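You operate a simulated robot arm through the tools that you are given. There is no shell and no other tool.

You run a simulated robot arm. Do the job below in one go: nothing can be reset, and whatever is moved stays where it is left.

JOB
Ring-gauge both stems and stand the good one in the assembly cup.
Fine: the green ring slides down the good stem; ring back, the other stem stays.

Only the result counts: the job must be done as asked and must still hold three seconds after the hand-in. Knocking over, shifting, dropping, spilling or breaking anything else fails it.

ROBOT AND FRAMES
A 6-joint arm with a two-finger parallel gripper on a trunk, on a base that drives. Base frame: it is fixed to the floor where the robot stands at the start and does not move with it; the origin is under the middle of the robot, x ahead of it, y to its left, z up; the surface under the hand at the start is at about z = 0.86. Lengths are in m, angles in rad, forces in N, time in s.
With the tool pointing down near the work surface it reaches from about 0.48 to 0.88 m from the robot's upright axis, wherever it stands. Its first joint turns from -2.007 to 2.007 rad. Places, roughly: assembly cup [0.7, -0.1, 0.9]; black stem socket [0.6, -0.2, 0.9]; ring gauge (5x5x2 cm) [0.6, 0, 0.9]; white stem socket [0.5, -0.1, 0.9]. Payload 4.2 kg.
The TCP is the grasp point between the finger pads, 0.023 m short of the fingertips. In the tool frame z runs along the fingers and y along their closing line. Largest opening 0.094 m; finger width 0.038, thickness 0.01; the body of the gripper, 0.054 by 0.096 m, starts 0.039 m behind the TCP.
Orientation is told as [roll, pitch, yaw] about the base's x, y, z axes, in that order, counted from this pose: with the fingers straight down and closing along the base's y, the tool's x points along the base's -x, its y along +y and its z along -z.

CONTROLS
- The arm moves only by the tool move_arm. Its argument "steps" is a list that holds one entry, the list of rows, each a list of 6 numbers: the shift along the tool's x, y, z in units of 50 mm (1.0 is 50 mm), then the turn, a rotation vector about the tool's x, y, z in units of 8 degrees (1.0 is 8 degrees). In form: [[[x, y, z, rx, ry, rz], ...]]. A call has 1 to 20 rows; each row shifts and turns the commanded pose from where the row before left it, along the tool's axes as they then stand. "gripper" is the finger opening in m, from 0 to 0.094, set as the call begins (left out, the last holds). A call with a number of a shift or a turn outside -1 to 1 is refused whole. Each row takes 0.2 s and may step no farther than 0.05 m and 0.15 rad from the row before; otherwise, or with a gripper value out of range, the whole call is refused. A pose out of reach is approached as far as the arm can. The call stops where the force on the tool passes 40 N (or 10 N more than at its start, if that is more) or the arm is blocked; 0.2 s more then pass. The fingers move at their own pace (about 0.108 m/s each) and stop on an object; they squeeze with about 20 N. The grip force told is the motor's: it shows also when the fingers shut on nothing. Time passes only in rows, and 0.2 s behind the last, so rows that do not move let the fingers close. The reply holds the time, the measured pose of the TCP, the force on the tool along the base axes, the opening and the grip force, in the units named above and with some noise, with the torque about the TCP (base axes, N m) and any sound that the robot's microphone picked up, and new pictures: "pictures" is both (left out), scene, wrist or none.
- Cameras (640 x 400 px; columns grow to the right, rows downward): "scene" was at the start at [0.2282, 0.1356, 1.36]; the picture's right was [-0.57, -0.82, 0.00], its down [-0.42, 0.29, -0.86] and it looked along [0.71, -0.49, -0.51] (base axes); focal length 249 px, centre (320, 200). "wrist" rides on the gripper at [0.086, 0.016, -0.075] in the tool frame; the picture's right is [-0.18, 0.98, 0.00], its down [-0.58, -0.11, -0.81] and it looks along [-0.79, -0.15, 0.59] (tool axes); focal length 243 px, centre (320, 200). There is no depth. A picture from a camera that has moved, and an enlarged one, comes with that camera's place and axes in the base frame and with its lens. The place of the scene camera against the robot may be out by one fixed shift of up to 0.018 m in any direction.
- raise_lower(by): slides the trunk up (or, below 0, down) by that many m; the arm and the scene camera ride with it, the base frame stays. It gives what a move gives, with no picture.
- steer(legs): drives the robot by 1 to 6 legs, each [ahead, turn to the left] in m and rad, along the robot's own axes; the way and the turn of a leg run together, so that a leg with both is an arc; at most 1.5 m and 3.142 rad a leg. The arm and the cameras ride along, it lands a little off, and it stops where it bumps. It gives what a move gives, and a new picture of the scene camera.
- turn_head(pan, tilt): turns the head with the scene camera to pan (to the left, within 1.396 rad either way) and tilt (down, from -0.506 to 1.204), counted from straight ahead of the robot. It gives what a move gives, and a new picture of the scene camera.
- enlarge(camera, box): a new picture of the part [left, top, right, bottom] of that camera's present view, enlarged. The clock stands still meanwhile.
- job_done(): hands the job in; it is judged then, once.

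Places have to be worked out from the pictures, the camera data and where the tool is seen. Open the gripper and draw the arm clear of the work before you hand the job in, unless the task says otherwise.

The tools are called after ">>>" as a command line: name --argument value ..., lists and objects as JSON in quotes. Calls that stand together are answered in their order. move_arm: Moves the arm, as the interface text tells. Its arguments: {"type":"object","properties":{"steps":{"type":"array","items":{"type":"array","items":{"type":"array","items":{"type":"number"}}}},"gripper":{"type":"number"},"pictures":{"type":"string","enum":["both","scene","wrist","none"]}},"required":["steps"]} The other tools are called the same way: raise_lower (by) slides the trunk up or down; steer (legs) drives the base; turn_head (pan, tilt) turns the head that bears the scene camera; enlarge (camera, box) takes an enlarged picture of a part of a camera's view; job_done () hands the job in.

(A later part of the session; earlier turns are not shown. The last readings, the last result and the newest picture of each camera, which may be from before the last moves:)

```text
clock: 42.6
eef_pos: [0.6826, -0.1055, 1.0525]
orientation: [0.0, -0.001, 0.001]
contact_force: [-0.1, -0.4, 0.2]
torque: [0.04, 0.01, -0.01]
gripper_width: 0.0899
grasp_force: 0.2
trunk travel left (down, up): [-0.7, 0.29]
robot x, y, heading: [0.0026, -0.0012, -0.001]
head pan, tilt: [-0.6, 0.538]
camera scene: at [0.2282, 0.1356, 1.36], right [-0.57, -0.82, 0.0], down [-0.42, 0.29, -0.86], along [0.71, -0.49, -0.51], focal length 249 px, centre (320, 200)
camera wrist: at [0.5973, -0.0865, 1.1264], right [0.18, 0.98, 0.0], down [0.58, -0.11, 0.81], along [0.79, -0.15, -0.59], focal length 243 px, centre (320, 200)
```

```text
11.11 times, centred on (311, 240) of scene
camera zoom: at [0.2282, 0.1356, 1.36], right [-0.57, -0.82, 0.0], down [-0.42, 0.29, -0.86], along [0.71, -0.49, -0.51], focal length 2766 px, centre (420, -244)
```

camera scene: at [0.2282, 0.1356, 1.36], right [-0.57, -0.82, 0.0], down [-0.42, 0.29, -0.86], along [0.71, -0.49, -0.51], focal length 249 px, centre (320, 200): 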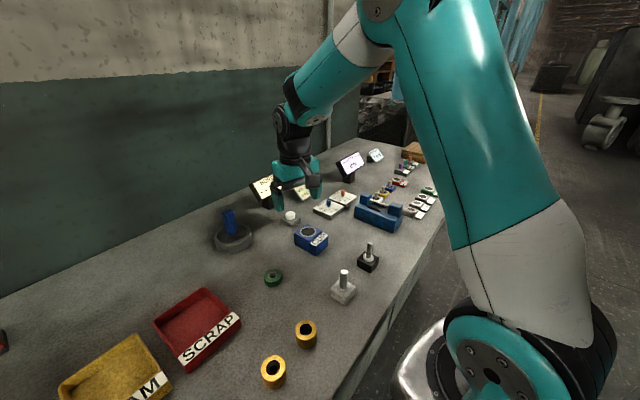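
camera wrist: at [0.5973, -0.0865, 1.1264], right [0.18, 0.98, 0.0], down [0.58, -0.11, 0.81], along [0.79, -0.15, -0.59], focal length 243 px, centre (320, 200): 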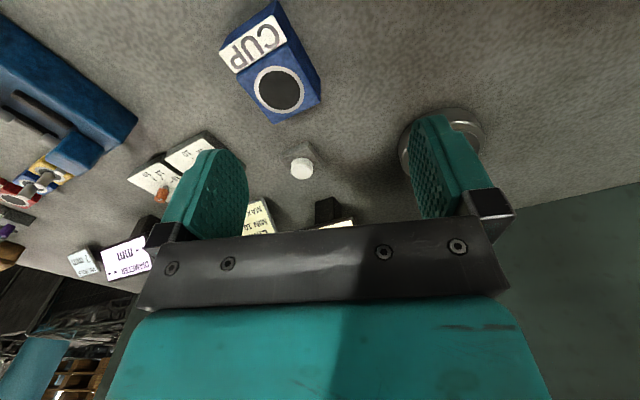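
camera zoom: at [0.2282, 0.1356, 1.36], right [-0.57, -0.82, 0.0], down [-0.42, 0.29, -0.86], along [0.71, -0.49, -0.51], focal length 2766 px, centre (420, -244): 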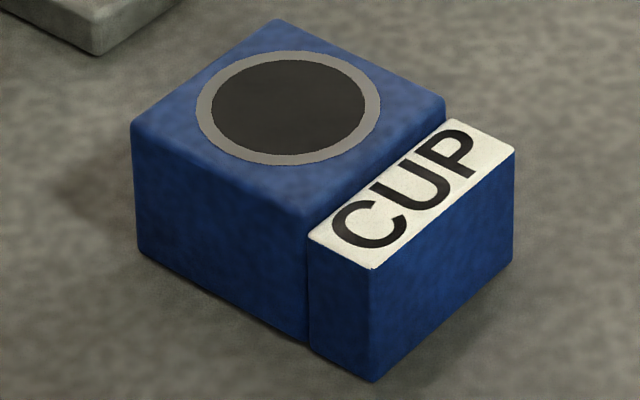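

The cup's opening centre triangulates to about (0.709, -0.145), with its top at z of about 0.913. I now go above the good, black stem with the fingers part-open and compare with the earlier aligned view.

>>> move_arm --steps '[[[0.44, -0.4217, 0.07, 0, 0, 0], [0.44, -0.4217, 0.07, 0, 0, 0], [0.44, -0.4217, 0.07, 0, 0, 0], [0.44, -0.4217, 0.07, 0, 0, 0], [0.44, -0.4217, 0.07, 0, 0, 0], [0.44, -0.4217, 0.07, 0, 0, 0], [0, 0, 0, 0, 0, 0], [0, 0, 0, 0, 0, 0]]]' --gripper 0.06

>>> enlarge --camera "wrist" --box '[240, 0, 400, 140]'

```text
clock: 44.4
eef_pos: [0.5524, -0.2284, 1.032]
orientation: [0.0, 0.0, 0.001]
contact_force: [-0.2, -1.1, 0.4]
torque: [0.02, 0.0, 0.0]
gripper_width: 0.0597
grasp_force: 0.0
trunk travel left (down, up): [-0.7, 0.29]
robot x, y, heading: [0.0029, -0.0004, -0.004]
head pan, tilt: [-0.6, 0.538]
camera scene: at [0.2282, 0.1355, 1.36], right [-0.57, -0.82, 0.0], down [-0.42, 0.29, -0.86], along [0.71, -0.49, -0.51], focal length 249 px, centre (320, 200)
camera wrist: at [0.4659, -0.2113, 1.1065], right [0.18, 0.98, 0.0], down [0.58, -0.11, 0.81], along [0.79, -0.15, -0.59], focal length 243 px, centre (320, 200)
```

scene: 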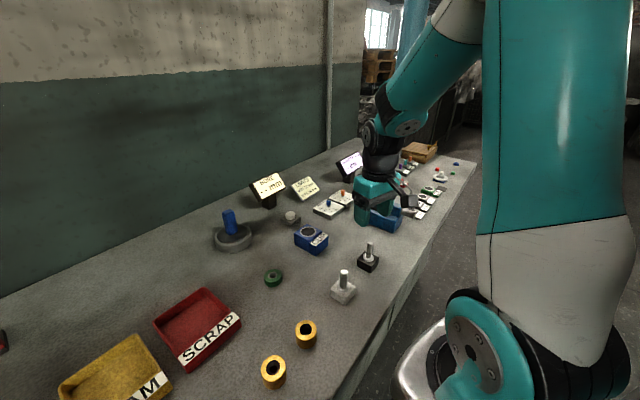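
wrist: 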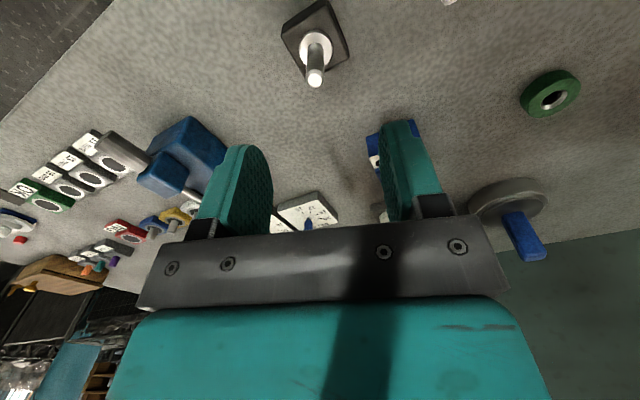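

```text
2.86 times, centred on (320, 70) of wrist
camera zoom: at [0.4659, -0.2113, 1.1065], right [0.18, 0.98, 0.0], down [0.58, -0.11, 0.81], along [0.79, -0.15, -0.59], focal length 693 px, centre (320, 571)
```

zoom: 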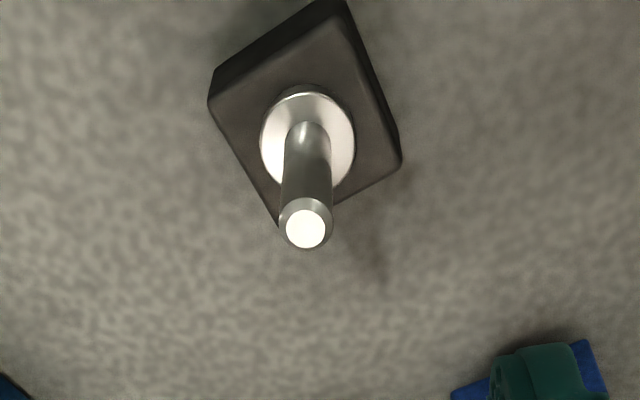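

The stem sits about 3.3 mm toward -y of the finger centre-line. I correct that and lower to TCP z of about 0.977 for a re-check, before straddling it.

>>> move_arm --steps '[[[0.01, -0.066, 0, 0, 0, 0], [0, 0, 0.4, 0, 0, 0], [0, 0, 0.4, 0, 0, 0], [0, 0, 0.3, 0, 0, 0], [0, 0, 0, 0, 0, 0], [0, 0, 0, 0, 0, 0]]]' --gripper 0.06 --pictures "wrist"

>>> enlarge --camera "wrist" --box '[240, 40, 400, 180]'

>>> enlarge --camera "scene" --box '[344, 215, 392, 275]'

```text
clock: 45.8
eef_pos: [0.5516, -0.2321, 0.9759]
orientation: [0.0, 0.001, 0.0]
contact_force: [0.4, 0.0, 0.1]
torque: [0.02, 0.0, -0.02]
gripper_width: 0.0599
grasp_force: 0.0
trunk travel left (down, up): [-0.7, 0.29]
robot x, y, heading: [-0.0031, -0.0012, -0.001]
head pan, tilt: [-0.6, 0.538]
camera wrist: at [0.4654, -0.2158, 1.0509], right [0.18, 0.98, 0.0], down [0.58, -0.11, 0.81], along [0.79, -0.15, -0.59], focal length 243 px, centre (320, 200)
```

wrist: 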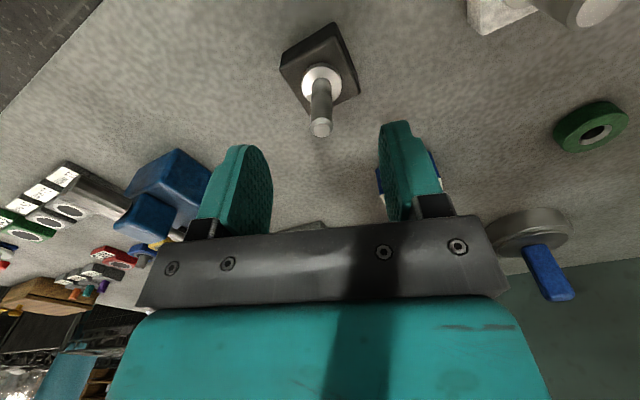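

```text
2.86 times, centred on (320, 110) of wrist
camera zoom: at [0.4654, -0.2158, 1.0509], right [0.18, 0.98, 0.0], down [0.58, -0.11, 0.81], along [0.79, -0.15, -0.59], focal length 693 px, centre (320, 457)
```

zoom: 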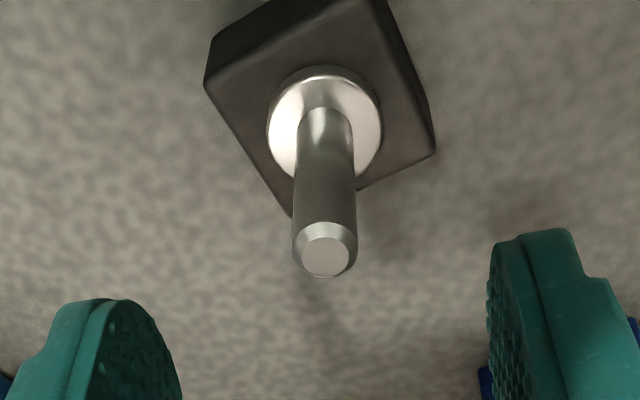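

```text
6.67 times, centred on (368, 245) of scene
camera zoom: at [0.2282, 0.1355, 1.3601], right [-0.57, -0.82, 0.0], down [-0.42, 0.29, -0.86], along [0.71, -0.49, -0.51], focal length 1659 px, centre (0, -100)
```

zoom: 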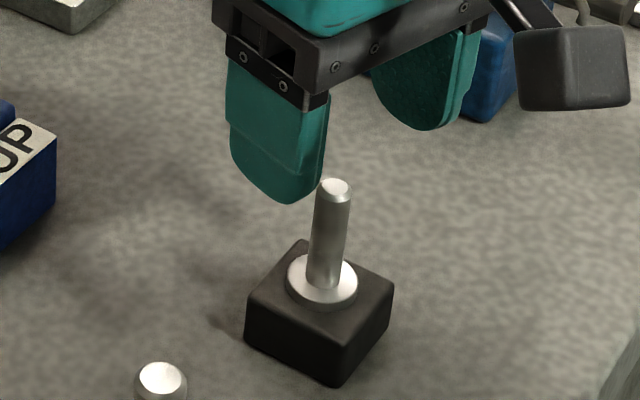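

The stem is now nearly centred between the fingers, 0.7 mm toward +y. I trim that and come down to TCP z of about 0.930, straddling the upper part of the stem, well above the flange.

>>> move_arm --steps '[[[0, 0.014, 0.1, 0, 0, 0], [0, 0, 0.2, 0, 0, 0], [0, 0, 0.25, 0, 0, 0], [0, 0, 0.25, 0, 0, 0], [0, 0, 0.12, 0, 0, 0], [0, 0, 0, 0, 0, 0], [0, 0, 0, 0, 0, 0]]]' --gripper 0.06 --pictures "wrist"

>>> enlarge --camera "wrist" --box '[240, 80, 400, 220]'

>>> enlarge --camera "scene" --box '[344, 215, 392, 275]'

```text
clock: 47.4
eef_pos: [0.5512, -0.2308, 0.9313]
orientation: [0.0, 0.0, 0.001]
contact_force: [-0.3, 0.4, 0.9]
torque: [0.0, 0.01, -0.02]
gripper_width: 0.0599
grasp_force: 0.0
trunk travel left (down, up): [-0.7, 0.29]
robot x, y, heading: [0.0015, 0.0026, -0.001]
head pan, tilt: [-0.6, 0.538]
camera wrist: at [0.465, -0.2138, 1.0053], right [0.18, 0.98, 0.0], down [0.58, -0.11, 0.81], along [0.79, -0.15, -0.59], focal length 243 px, centre (320, 200)
```

wrist: 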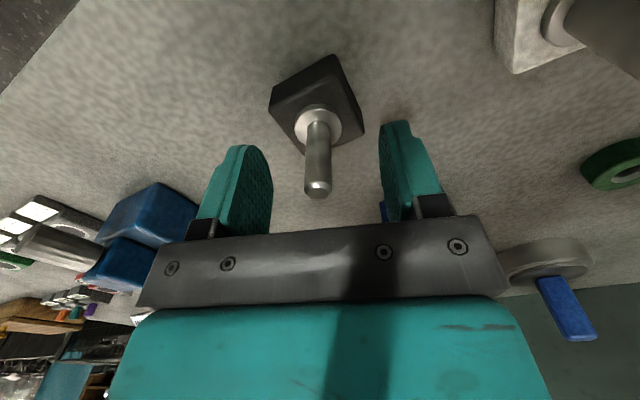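

```text
2.86 times, centred on (320, 150) of wrist
camera zoom: at [0.465, -0.2138, 1.0053], right [0.18, 0.98, 0.0], down [0.58, -0.11, 0.81], along [0.79, -0.15, -0.59], focal length 693 px, centre (320, 343)
```

zoom: 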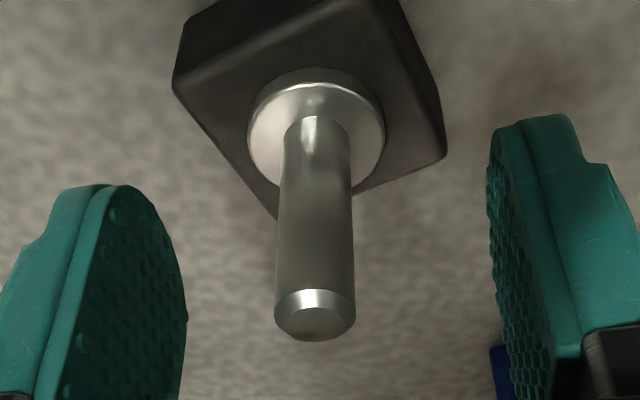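

```text
6.67 times, centred on (368, 245) of scene
camera zoom: at [0.2282, 0.1355, 1.3601], right [-0.57, -0.82, 0.0], down [-0.42, 0.29, -0.86], along [0.71, -0.49, -0.51], focal length 1659 px, centre (0, -100)
```

zoom: 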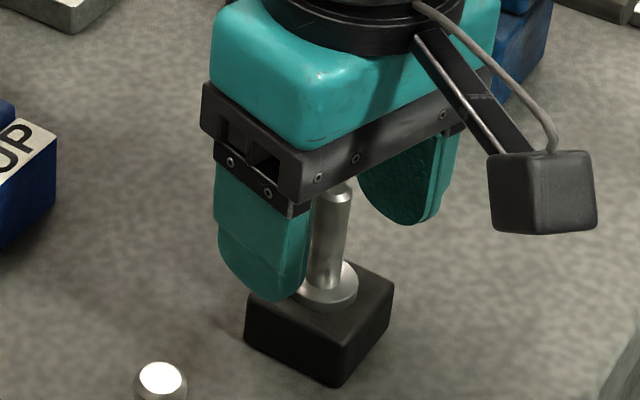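

The stem is inside the open fingers and 0.7 mm toward -y. I trim, then close on it.

>>> move_arm --steps '[[[0, -0.015, 0, 0, 0, 0], [0, 0, 0, 0, 0, 0]]]' --gripper 0.06 --pictures "none"

>>> move_arm --steps '[[[0, 0, 0, 0, 0, 0], [0, 0, 0, 0, 0, 0], [0, 0, 0, 0, 0, 0], [0, 0, 0, 0, 0, 0]]]' --gripper 0.004 --pictures "wrist"

>>> enlarge --camera "wrist" --box '[240, 80, 400, 220]'

```text
clock: 48.0
eef_pos: [0.5516, -0.2319, 0.9304]
orientation: [0.0, -0.002, 0.001]
contact_force: [0.1, -0.4, -0.7]
torque: [0.02, 0.02, 0.0]
gripper_width: 0.0601
grasp_force: 0.1
trunk travel left (down, up): [-0.7, 0.29]
robot x, y, heading: [-0.0002, -0.0021, 0.004]
head pan, tilt: [-0.6, 0.538]
```

```text
clock: 49.0
eef_pos: [0.5504, -0.2328, 0.9314]
orientation: [-0.001, 0.001, -0.002]
contact_force: [0.6, -0.4, -0.4]
torque: [0.02, 0.02, 0.02]
gripper_width: 0.0131
grasp_force: 19.8
trunk travel left (down, up): [-0.7, 0.29]
robot x, y, heading: [0.0041, -0.0017, -0.0]
head pan, tilt: [-0.6, 0.538]
camera wrist: at [0.4648, -0.2146, 1.0049], right [0.18, 0.98, 0.0], down [0.58, -0.11, 0.81], along [0.79, -0.15, -0.59], focal length 243 px, centre (320, 200)
```

wrist: 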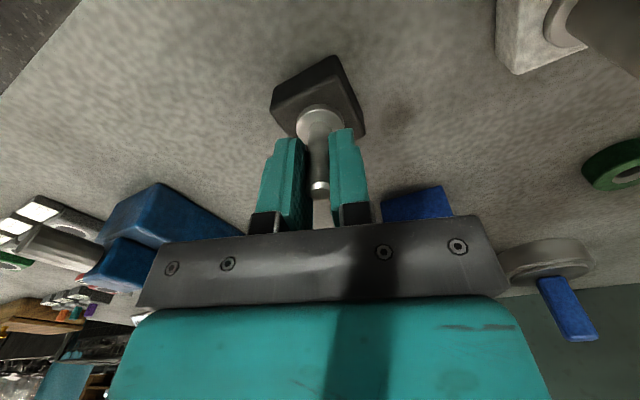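

```text
2.86 times, centred on (320, 150) of wrist
camera zoom: at [0.4648, -0.2146, 1.0049], right [0.18, 0.98, 0.0], down [0.58, -0.11, 0.81], along [0.79, -0.15, -0.59], focal length 693 px, centre (320, 343)
```

zoom: 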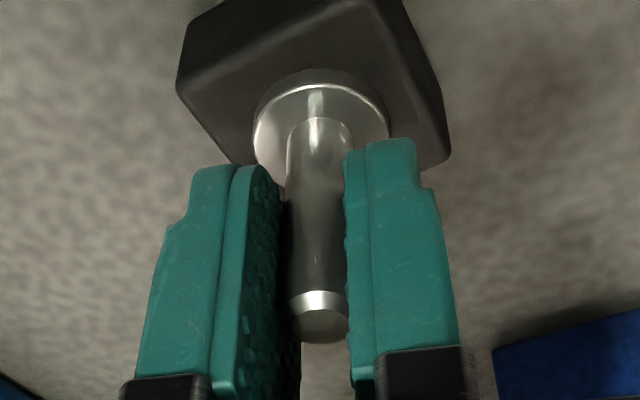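

The stem is gripped at about 13 mm with 20 N, and upright. I draw it straight up out of the socket, slowly at first.

>>> move_arm --steps '[[[0, 0, -0.06, 0, 0, 0], [0, 0, -0.1, 0, 0, 0], [0, 0, -0.15, 0, 0, 0], [0, 0, -0.2, 0, 0, 0], [0, 0, -0.25, 0, 0, 0], [0, 0, -0.3, 0, 0, 0], [0, 0, -0.4, 0, 0, 0], [0, 0, -0.4, 0, 0, 0], [0, 0, -0.4, 0, 0, 0], [0, 0, 0, 0, 0, 0]]]' --gripper 0.004

>>> enlarge --camera "scene" --box '[340, 190, 400, 275]'

>>> enlarge --camera "wrist" --box '[240, 80, 400, 220]'

```text
clock: 51.2
eef_pos: [0.551, -0.2348, 1.0441]
orientation: [0.001, -0.001, -0.001]
contact_force: [0.0, 0.4, -0.8]
torque: [-0.04, -0.01, 0.0]
gripper_width: 0.0131
grasp_force: 19.9
trunk travel left (down, up): [-0.7, 0.29]
robot x, y, heading: [0.001, -0.0011, -0.0]
head pan, tilt: [-0.6, 0.538]
camera scene: at [0.2283, 0.1355, 1.36], right [-0.57, -0.82, 0.0], down [-0.42, 0.29, -0.86], along [0.71, -0.49, -0.51], focal length 249 px, centre (320, 200)
camera wrist: at [0.4652, -0.2163, 1.1182], right [0.18, 0.98, 0.0], down [0.58, -0.11, 0.81], along [0.79, -0.15, -0.59], focal length 243 px, centre (320, 200)
```

scene: 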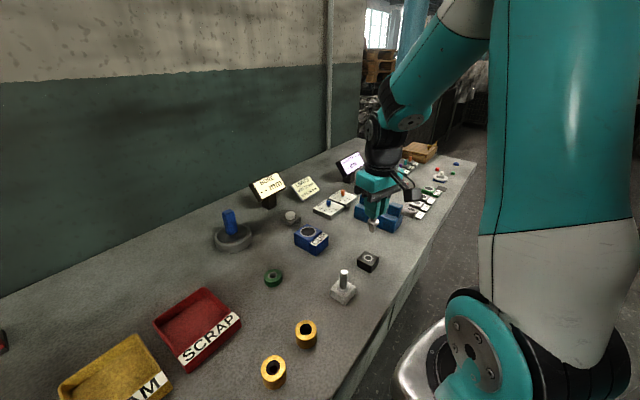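
wrist: 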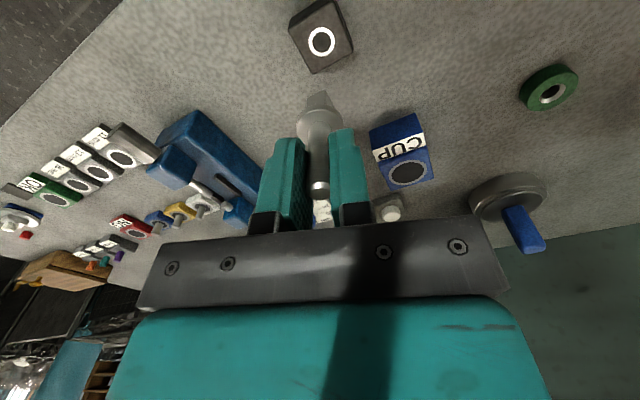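

```text
4.71 times, centred on (370, 232) of scene
camera zoom: at [0.2283, 0.1355, 1.36], right [-0.57, -0.82, 0.0], down [-0.42, 0.29, -0.86], along [0.71, -0.49, -0.51], focal length 1171 px, centre (85, 47)
```

zoom: 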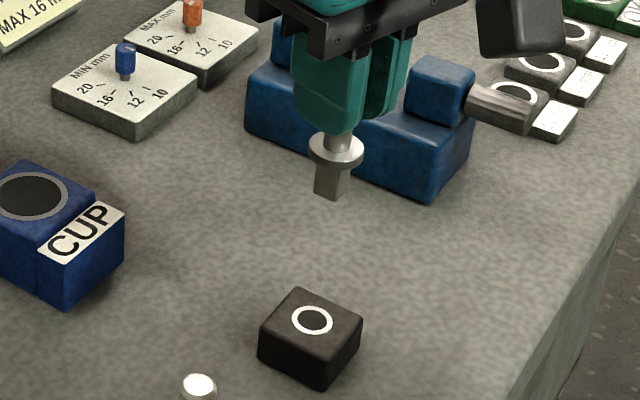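

```text
2.86 times, centred on (320, 150) of wrist
camera zoom: at [0.4652, -0.2163, 1.1182], right [0.18, 0.98, 0.0], down [0.58, -0.11, 0.81], along [0.79, -0.15, -0.59], focal length 693 px, centre (320, 343)
```

zoom: 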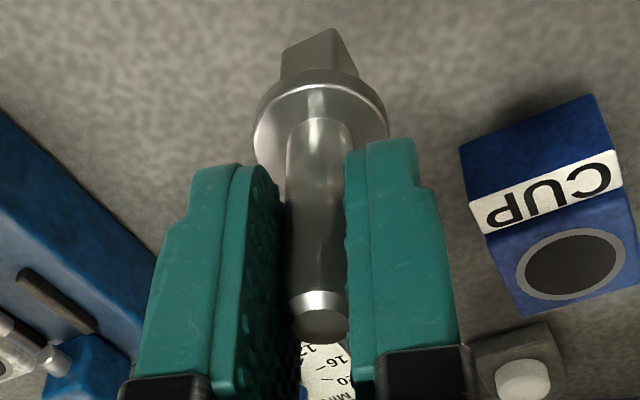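

The stem came out cleanly; it has a squarish shank below the flange that sat in the socket's hole. I'll zoom in to measure the shank, the empty socket hole and the cup opening.

>>> enlarge --camera "scene" --box '[360, 212, 386, 236]'

>>> enlarge --camera "scene" --box '[354, 248, 384, 276]'

>>> enlarge --camera "wrist" --box '[280, 0, 360, 70]'

>>> enlarge --camera "wrist" --box '[285, 80, 355, 140]'

```text
16.00 times, centred on (373, 224) of scene
camera zoom: at [0.2283, 0.1355, 1.36], right [-0.57, -0.82, 0.0], down [-0.42, 0.29, -0.86], along [0.71, -0.49, -0.51], focal length 3982 px, centre (-528, -184)
```

zoom: 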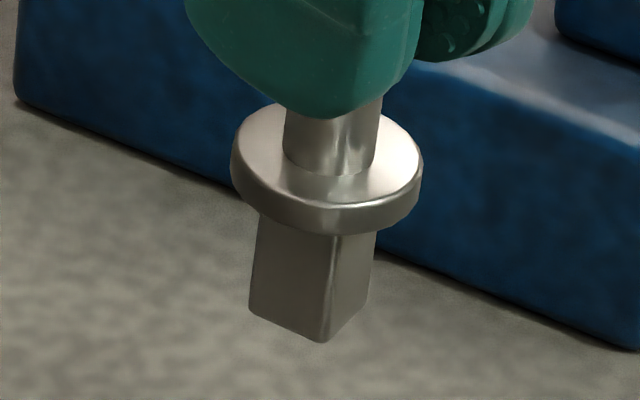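

```text
14.29 times, centred on (369, 262) of scene
camera zoom: at [0.2283, 0.1355, 1.36], right [-0.57, -0.82, 0.0], down [-0.42, 0.29, -0.86], along [0.71, -0.49, -0.51], focal length 3556 px, centre (-380, -686)
```

zoom: 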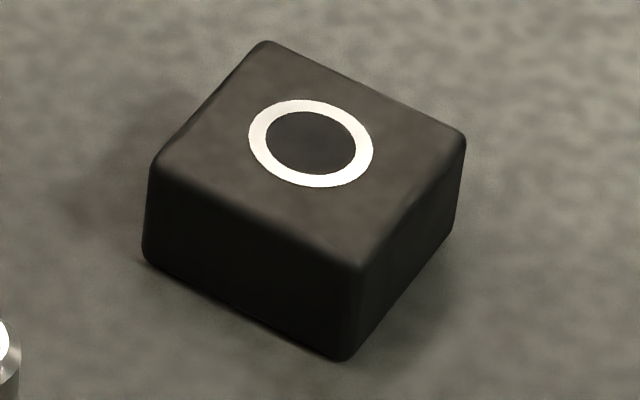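

```text
5.71 times, centred on (320, 35) of wrist
camera zoom: at [0.4652, -0.2163, 1.1182], right [0.18, 0.98, 0.0], down [0.58, -0.11, 0.81], along [0.79, -0.15, -0.59], focal length 1386 px, centre (320, 1143)
```

zoom: 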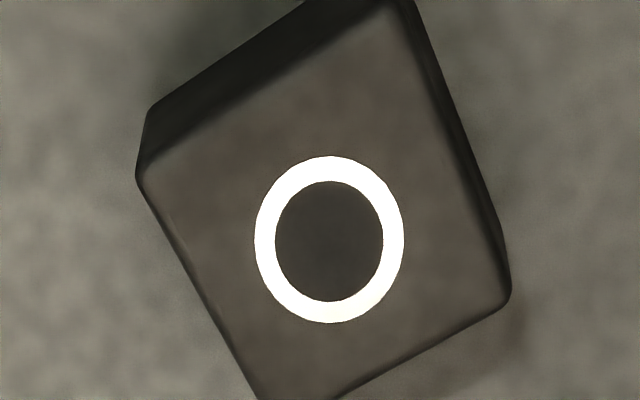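

```text
6.67 times, centred on (320, 110) of wrist
camera zoom: at [0.4652, -0.2163, 1.1182], right [0.18, 0.98, 0.0], down [0.58, -0.11, 0.81], along [0.79, -0.15, -0.59], focal length 1618 px, centre (320, 800)
```

zoom: 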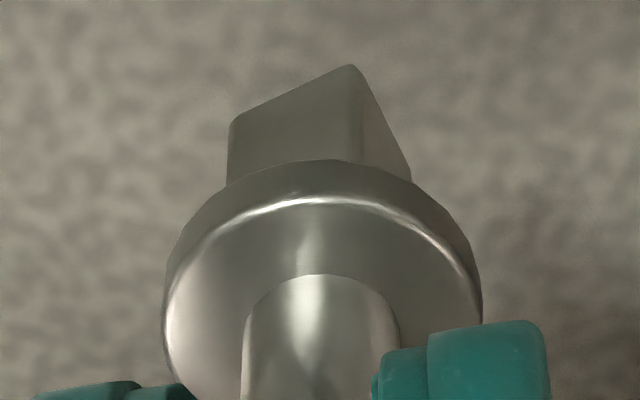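

The shank is about 13 mm square and 18 mm long under a 28 mm flange; the cup opening is about 39 mm across, so there is room. I carry the stem upright above the cup at (0.709, -0.145), staying high.

>>> move_arm --steps '[[[-0.527, 0.295, 0, 0, 0, 0], [-0.527, 0.295, 0, 0, 0, 0], [-0.527, 0.295, 0, 0, 0, 0], [-0.527, 0.295, 0, 0, 0, 0], [-0.527, 0.295, 0, 0, 0, 0], [-0.527, 0.295, 0, 0, 0, 0], [0, 0, 0, 0, 0, 0], [0, 0, 0, 0, 0, 0]]]' --gripper 0.004

>>> enlarge --camera "wrist" --box '[240, 0, 400, 140]'

>>> enlarge --camera "scene" --box '[280, 180, 350, 265]'

```text
clock: 53.0
eef_pos: [0.7098, -0.1444, 1.0438]
orientation: [0.0, 0.001, 0.001]
contact_force: [0.0, 0.2, -1.0]
torque: [0.02, -0.03, 0.02]
gripper_width: 0.0129
grasp_force: 19.8
trunk travel left (down, up): [-0.7, 0.29]
robot x, y, heading: [-0.0003, 0.0001, -0.002]
head pan, tilt: [-0.6, 0.538]
camera scene: at [0.2282, 0.1356, 1.36], right [-0.57, -0.82, 0.0], down [-0.42, 0.29, -0.86], along [0.71, -0.49, -0.51], focal length 249 px, centre (320, 200)
camera wrist: at [0.6233, -0.1267, 1.1174], right [0.18, 0.98, 0.0], down [0.58, -0.11, 0.81], along [0.79, -0.15, -0.59], focal length 243 px, centre (320, 200)
```

scene: 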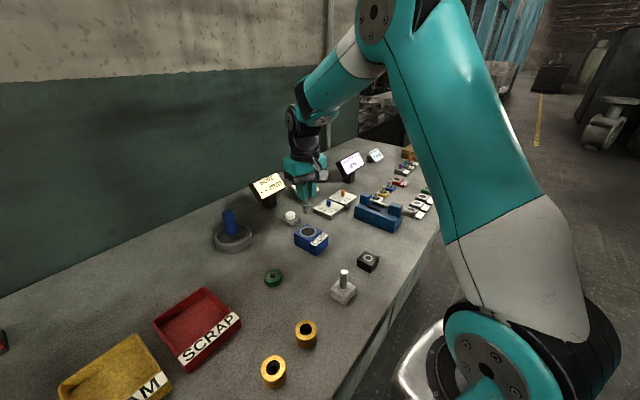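
wrist: 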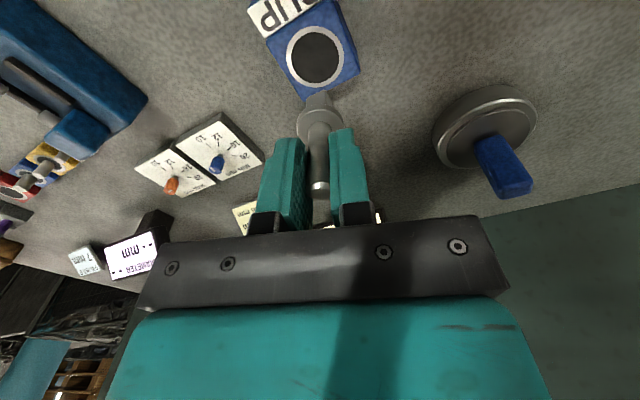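

```text
2.86 times, centred on (320, 70) of wrist
camera zoom: at [0.6233, -0.1267, 1.1174], right [0.18, 0.98, 0.0], down [0.58, -0.11, 0.81], along [0.79, -0.15, -0.59], focal length 693 px, centre (320, 571)
```

zoom: 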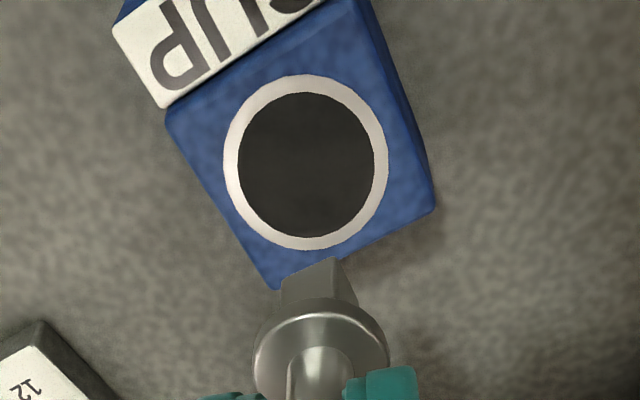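

```text
4.71 times, centred on (315, 222) of scene
camera zoom: at [0.2282, 0.1356, 1.36], right [-0.57, -0.82, 0.0], down [-0.42, 0.29, -0.86], along [0.71, -0.49, -0.51], focal length 1171 px, centre (344, 94)
```

zoom: 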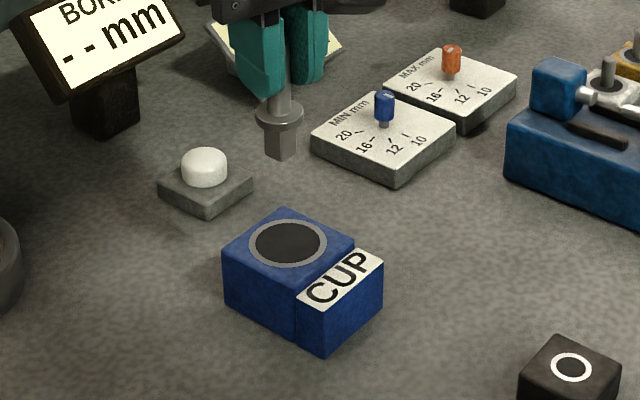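

Wrist views from three places agree: the cup centre is at about (0.713, -0.147) with its top at z of about 0.905. I shift 4 mm in x and 4.6 mm in y and lower until the shank is about 19 mm above the cup.

>>> move_arm --steps '[[[-0.08, -0.092, 0, 0, 0, 0], [0, 0, 0.35, 0, 0, 0], [0, 0, 0.4, 0, 0, 0], [0, 0, 0.35, 0, 0, 0], [0, 0, 0, 0, 0, 0], [0, 0, 0, 0, 0, 0]]]' --gripper 0.004 --pictures "wrist"

>>> enlarge --camera "wrist" --box '[240, 20, 400, 160]'

>>> enlarge --camera "scene" --box '[285, 195, 335, 260]'

```text
clock: 54.4
eef_pos: [0.7117, -0.1496, 0.9864]
orientation: [0.001, 0.001, -0.002]
contact_force: [0.0, 0.0, -2.3]
torque: [0.02, 0.02, 0.02]
gripper_width: 0.0129
grasp_force: 20.1
trunk travel left (down, up): [-0.7, 0.29]
robot x, y, heading: [-0.0006, 0.0011, -0.003]
head pan, tilt: [-0.6, 0.538]
camera wrist: at [0.6263, -0.1321, 1.0614], right [0.18, 0.98, 0.0], down [0.58, -0.11, 0.81], along [0.79, -0.15, -0.59], focal length 243 px, centre (320, 200)
```

wrist: 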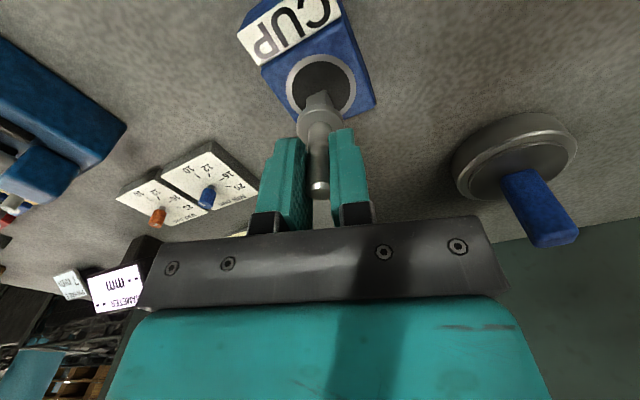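

```text
2.86 times, centred on (320, 90) of wrist
camera zoom: at [0.6263, -0.1321, 1.0614], right [0.18, 0.98, 0.0], down [0.58, -0.11, 0.81], along [0.79, -0.15, -0.59], focal length 693 px, centre (320, 514)
```

zoom: 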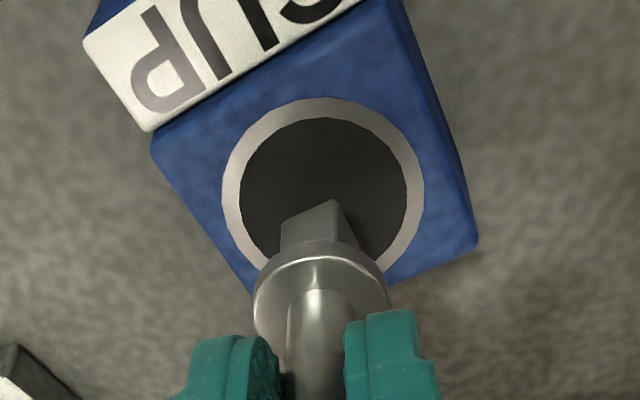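

```text
6.15 times, centred on (310, 228) of scene
camera zoom: at [0.2282, 0.1355, 1.36], right [-0.57, -0.82, 0.0], down [-0.42, 0.29, -0.86], along [0.71, -0.49, -0.51], focal length 1532 px, centre (382, 31)
```

zoom: 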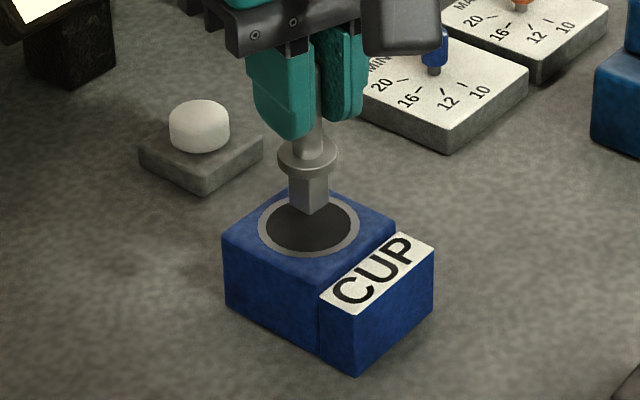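

Both cameras show the stem over the middle of the cup, within about a millimetre, with the shank 10–16 mm above it. I lower 8 mm more and look again.

>>> move_arm --steps '[[[0, 0, 0.05, 0, 0, 0], [0, 0, 0.05, 0, 0, 0], [0, 0, 0.06, 0, 0, 0], [0, 0, 0, 0, 0, 0]]]' --gripper 0.004 --pictures "wrist"

>>> enlarge --camera "scene" --box '[292, 205, 328, 245]'

>>> enlarge --camera "wrist" --box '[260, 30, 380, 135]'

```text
clock: 55.4
eef_pos: [0.7143, -0.1485, 0.9805]
orientation: [0.001, -0.001, 0.0]
contact_force: [0.2, 0.3, -2.0]
torque: [-0.03, -0.02, 0.01]
gripper_width: 0.0131
grasp_force: 20.3
trunk travel left (down, up): [-0.7, 0.29]
robot x, y, heading: [-0.0011, 0.0005, -0.0]
head pan, tilt: [-0.6, 0.538]
camera wrist: at [0.627, -0.1318, 1.0542], right [0.18, 0.98, 0.0], down [0.58, -0.11, 0.81], along [0.79, -0.15, -0.59], focal length 243 px, centre (320, 200)
```

wrist: 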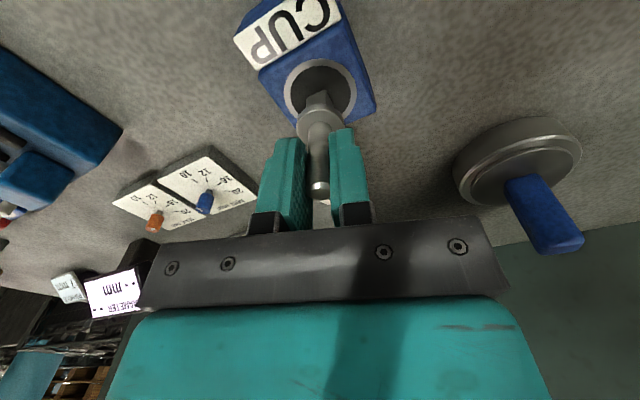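

```text
10.00 times, centred on (310, 225) of scene
camera zoom: at [0.2282, 0.1355, 1.36], right [-0.57, -0.82, 0.0], down [-0.42, 0.29, -0.86], along [0.71, -0.49, -0.51], focal length 2489 px, centre (420, -50)
```

zoom: 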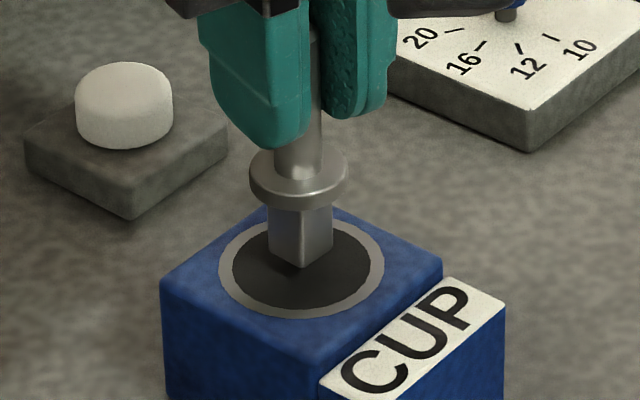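

```text
3.81 times, centred on (320, 82) of wrist
camera zoom: at [0.627, -0.1318, 1.0542], right [0.18, 0.98, 0.0], down [0.58, -0.11, 0.81], along [0.79, -0.15, -0.59], focal length 924 px, centre (320, 648)
```

zoom: 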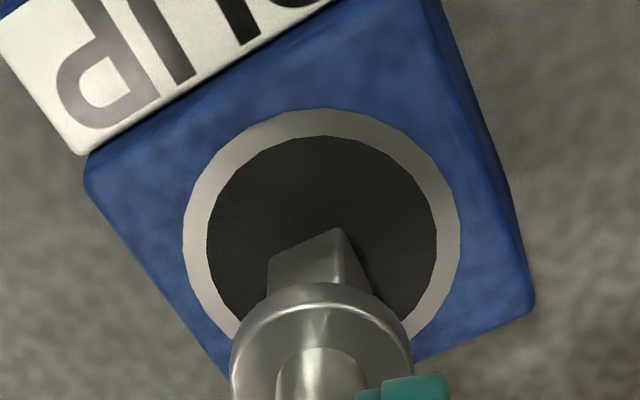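

The shank is centred in the opening and roughly 5 mm above its plane. I continue down slowly in 2 mm steps, watching the force to tell whether it is a hole or a flat seat.

>>> move_arm --steps '[[[0, 0, 0.04, 0, 0, 0], [0, 0, 0.03, 0, 0, 0], [0, 0, 0, 0, 0, 0]]]' --gripper 0.004 --pictures "none"

>>> move_arm --steps '[[[0, 0, 0.03, 0, 0, 0], [0, 0, 0, 0, 0, 0]]]' --gripper 0.004 --pictures "wrist"

>>> enlarge --camera "scene" --box '[292, 205, 328, 245]'

```text
clock: 56.2
eef_pos: [0.7137, -0.1472, 0.9764]
orientation: [-0.001, -0.001, 0.001]
contact_force: [-1.0, 0.3, -1.9]
torque: [-0.01, -0.04, 0.03]
gripper_width: 0.0131
grasp_force: 20.0
trunk travel left (down, up): [-0.7, 0.29]
robot x, y, heading: [-0.0003, 0.0025, -0.003]
head pan, tilt: [-0.6, 0.538]
```

```text
clock: 56.8
eef_pos: [0.7133, -0.1489, 0.9759]
orientation: [-0.002, 0.0, 0.001]
contact_force: [0.4, -0.5, -0.6]
torque: [-0.02, 0.02, 0.02]
gripper_width: 0.0129
grasp_force: 20.2
trunk travel left (down, up): [-0.7, 0.29]
robot x, y, heading: [0.0008, -0.0023, -0.0]
head pan, tilt: [-0.6, 0.538]
camera wrist: at [0.6273, -0.1312, 1.0492], right [0.18, 0.98, 0.0], down [0.58, -0.11, 0.81], along [0.79, -0.15, -0.59], focal length 243 px, centre (320, 200)
```

wrist: 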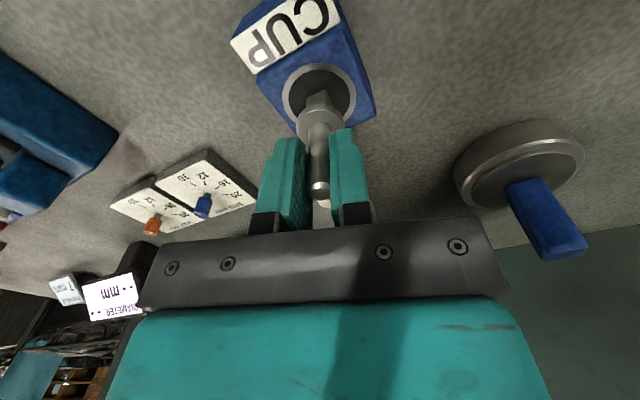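

```text
10.00 times, centred on (310, 225) of scene
camera zoom: at [0.2282, 0.1355, 1.36], right [-0.57, -0.82, 0.0], down [-0.42, 0.29, -0.86], along [0.71, -0.49, -0.51], focal length 2489 px, centre (420, -50)
```

zoom: 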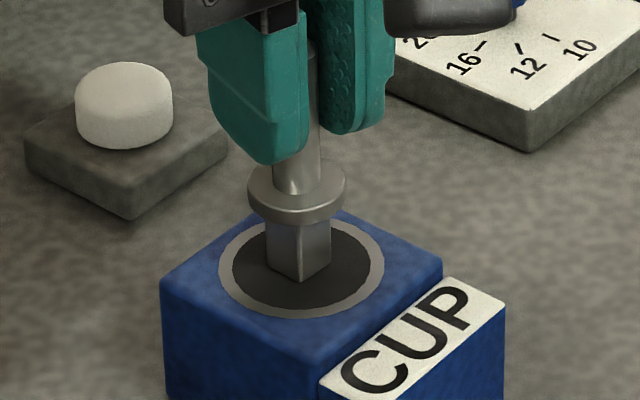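

The shank bottom is just reaching the plane of the opening, dead centre. I go down another 2 mm and read the force.

>>> move_arm --steps '[[[0, 0, 0.02, 0, 0, 0], [0, 0, 0.02, 0, 0, 0], [0, 0, 0, 0, 0, 0]]]' --gripper 0.004 --pictures "none"

```text
clock: 57.6
eef_pos: [0.7128, -0.148, 0.9754]
orientation: [-0.001, -0.001, 0.0]
contact_force: [-0.1, 0.0, -1.4]
torque: [-0.03, -0.02, 0.01]
gripper_width: 0.0131
grasp_force: 19.3
trunk travel left (down, up): [-0.7, 0.29]
robot x, y, heading: [0.0034, -0.0016, 0.001]
head pan, tilt: [-0.6, 0.538]
```

No contact yet. I go another 3 mm.

>>> move_arm --steps '[[[0, 0, 0.02, 0, 0, 0], [0, 0, 0.02, 0, 0, 0], [0, 0, 0.02, 0, 0, 0], [0, 0, 0, 0, 0, 0]]]' --gripper 0.004 --pictures "wrist"

>>> enlarge --camera "scene" --box '[292, 205, 328, 245]'

>>> enlarge --camera "wrist" --box '[260, 30, 380, 135]'

```text
clock: 58.6
eef_pos: [0.713, -0.1486, 0.9702]
orientation: [0.0, -0.001, 0.0]
contact_force: [-0.3, 0.0, -1.9]
torque: [0.01, 0.03, 0.01]
gripper_width: 0.013
grasp_force: 19.9
trunk travel left (down, up): [-0.7, 0.29]
robot x, y, heading: [0.0016, 0.0013, 0.001]
head pan, tilt: [-0.6, 0.538]
camera wrist: at [0.6274, -0.1313, 1.044], right [0.18, 0.98, 0.0], down [0.58, -0.11, 0.81], along [0.79, -0.15, -0.59], focal length 243 px, centre (320, 200)
```

wrist: 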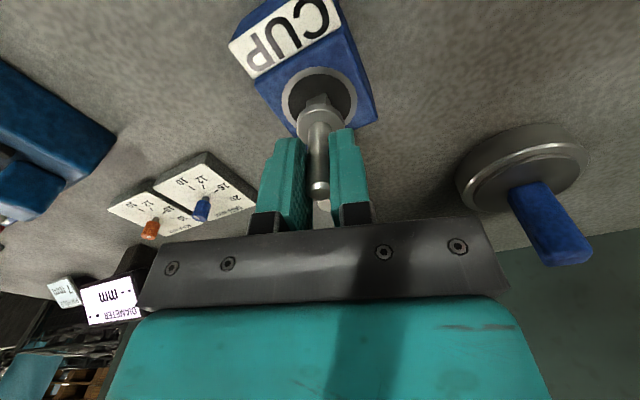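

```text
10.00 times, centred on (310, 225) of scene
camera zoom: at [0.2282, 0.1355, 1.36], right [-0.57, -0.82, 0.0], down [-0.42, 0.29, -0.86], along [0.71, -0.49, -0.51], focal length 2489 px, centre (420, -50)
```

zoom: 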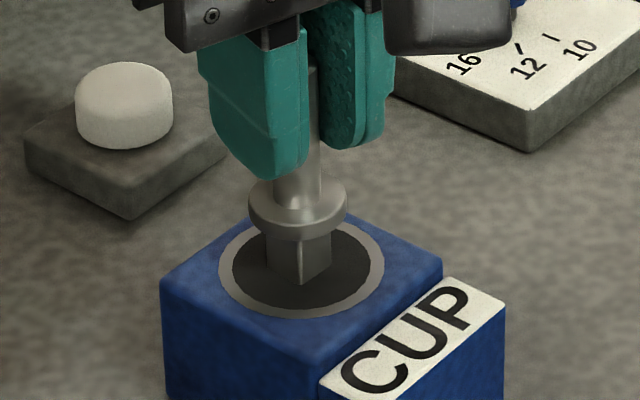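

```text
3.81 times, centred on (320, 82) of wrist
camera zoom: at [0.6274, -0.1313, 1.044], right [0.18, 0.98, 0.0], down [0.58, -0.11, 0.81], along [0.79, -0.15, -0.59], focal length 924 px, centre (320, 648)
```

zoom: 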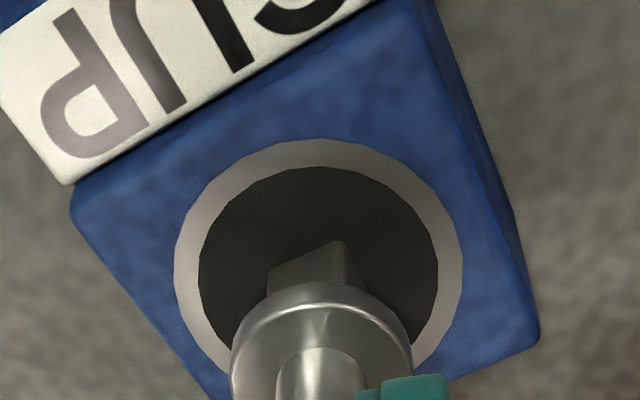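

The shank is passing through the plane of the opening with no contact, so it is a real hole. I keep lowering in small steps, to feel for either the floor or the flange seating.

>>> move_arm --steps '[[[0, 0, 0.03, 0, 0, 0], [0, 0, 0.03, 0, 0, 0], [0, 0, 0.03, 0, 0, 0], [0, 0, 0.03, 0, 0, 0], [0, 0, 0.03, 0, 0, 0], [0, 0, 0, 0, 0, 0]]]' --gripper 0.004 --pictures "wrist"

>>> enlarge --camera "scene" --box '[292, 205, 328, 245]'

>>> enlarge --camera "wrist" --box '[260, 30, 380, 135]'

```text
clock: 60.0
eef_pos: [0.7132, -0.1488, 0.962]
orientation: [0.0, 0.0, -0.001]
contact_force: [-0.1, 0.0, -2.5]
torque: [-0.03, 0.01, 0.0]
gripper_width: 0.013
grasp_force: 20.1
trunk travel left (down, up): [-0.7, 0.29]
robot x, y, heading: [-0.0008, 0.0022, -0.003]
head pan, tilt: [-0.6, 0.538]
camera wrist: at [0.6274, -0.1311, 1.0358], right [0.18, 0.98, 0.0], down [0.58, -0.11, 0.81], along [0.79, -0.15, -0.59], focal length 243 px, centre (320, 200)
```

wrist: 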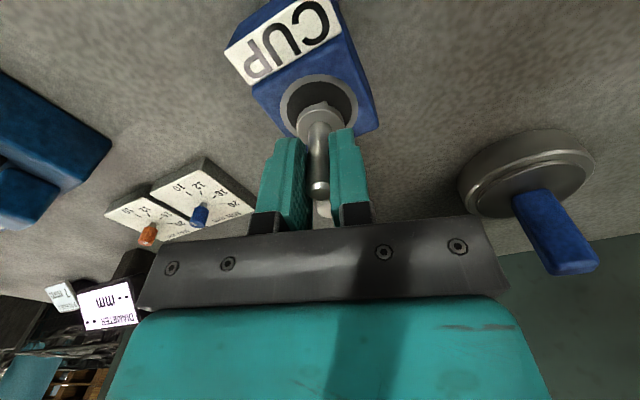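

```text
10.00 times, centred on (310, 225) of scene
camera zoom: at [0.2282, 0.1355, 1.36], right [-0.57, -0.82, 0.0], down [-0.42, 0.29, -0.86], along [0.71, -0.49, -0.51], focal length 2489 px, centre (420, -50)
```

zoom: 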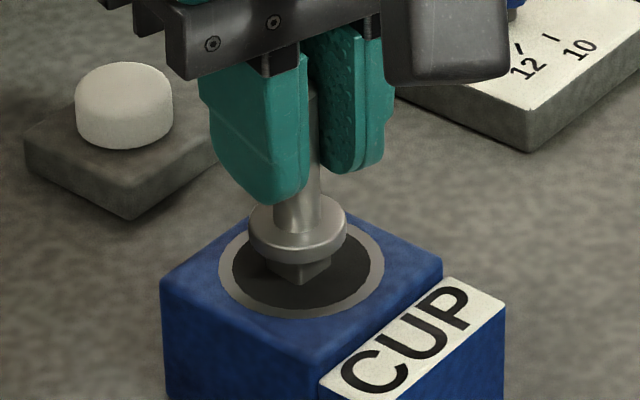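

```text
3.81 times, centred on (320, 82) of wrist
camera zoom: at [0.6274, -0.1311, 1.0358], right [0.18, 0.98, 0.0], down [0.58, -0.11, 0.81], along [0.79, -0.15, -0.59], focal length 924 px, centre (320, 648)
```

zoom: 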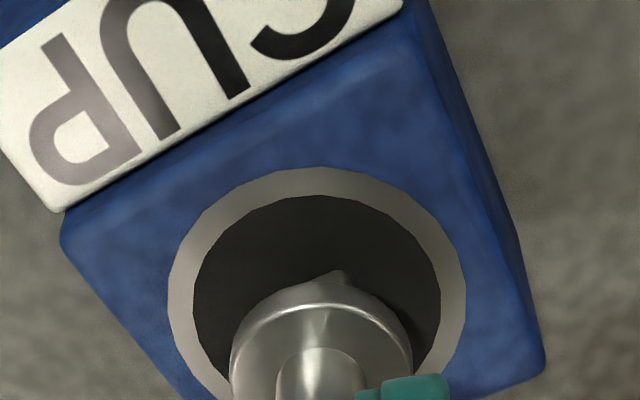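

There is still no contact, and the flange is about 6 mm above the rim. I continue slowly.

>>> move_arm --steps '[[[0, 0, 0.03, 0, 0, 0], [0, 0, 0.03, 0, 0, 0], [0, 0, 0.03, 0, 0, 0], [0, 0, 0.02, 0, 0, 0], [0, 0, 0, 0, 0, 0]]]' --gripper 0.004 --pictures "wrist"

>>> enlarge --camera "scene" --box '[292, 205, 328, 245]'

>>> enlarge --camera "wrist" --box '[260, 30, 380, 135]'

```text
clock: 61.2
eef_pos: [0.7144, -0.1477, 0.9562]
orientation: [0.001, 0.0, 0.0]
contact_force: [-0.6, -0.3, -0.4]
torque: [0.01, 0.03, -0.02]
gripper_width: 0.0129
grasp_force: 19.9
trunk travel left (down, up): [-0.7, 0.29]
robot x, y, heading: [-0.0029, -0.0027, 0.004]
head pan, tilt: [-0.6, 0.538]
camera wrist: at [0.6275, -0.1307, 1.0311], right [0.18, 0.98, 0.0], down [0.58, -0.11, 0.81], along [0.79, -0.15, -0.59], focal length 243 px, centre (320, 200)
```

wrist: 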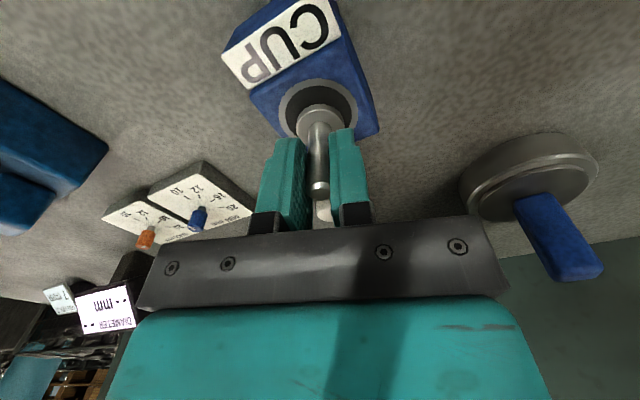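

```text
10.00 times, centred on (310, 225) of scene
camera zoom: at [0.2282, 0.1355, 1.36], right [-0.57, -0.82, 0.0], down [-0.42, 0.29, -0.86], along [0.71, -0.49, -0.51], focal length 2489 px, centre (420, -50)
```

zoom: 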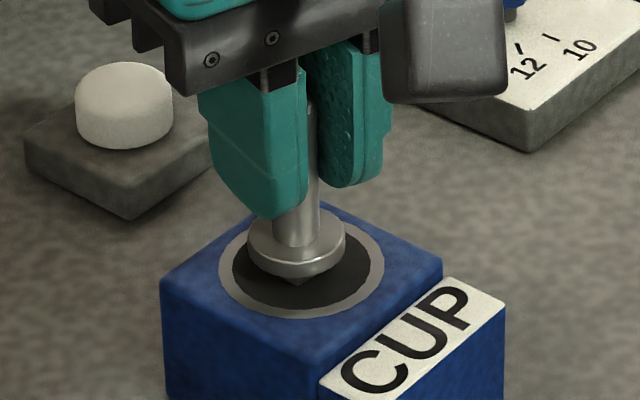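

```text
3.81 times, centred on (320, 82) of wrist
camera zoom: at [0.6275, -0.1307, 1.0311], right [0.18, 0.98, 0.0], down [0.58, -0.11, 0.81], along [0.79, -0.15, -0.59], focal length 924 px, centre (320, 648)
```

zoom: 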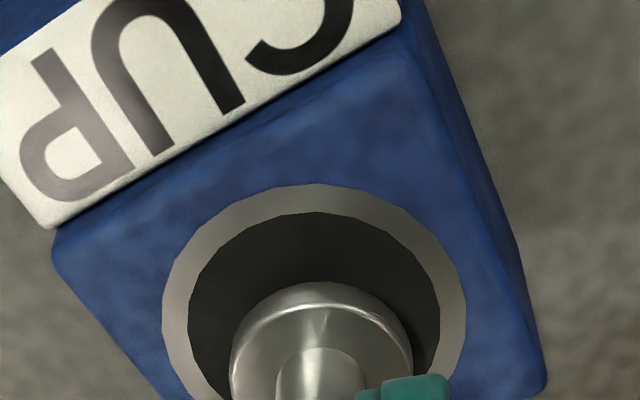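

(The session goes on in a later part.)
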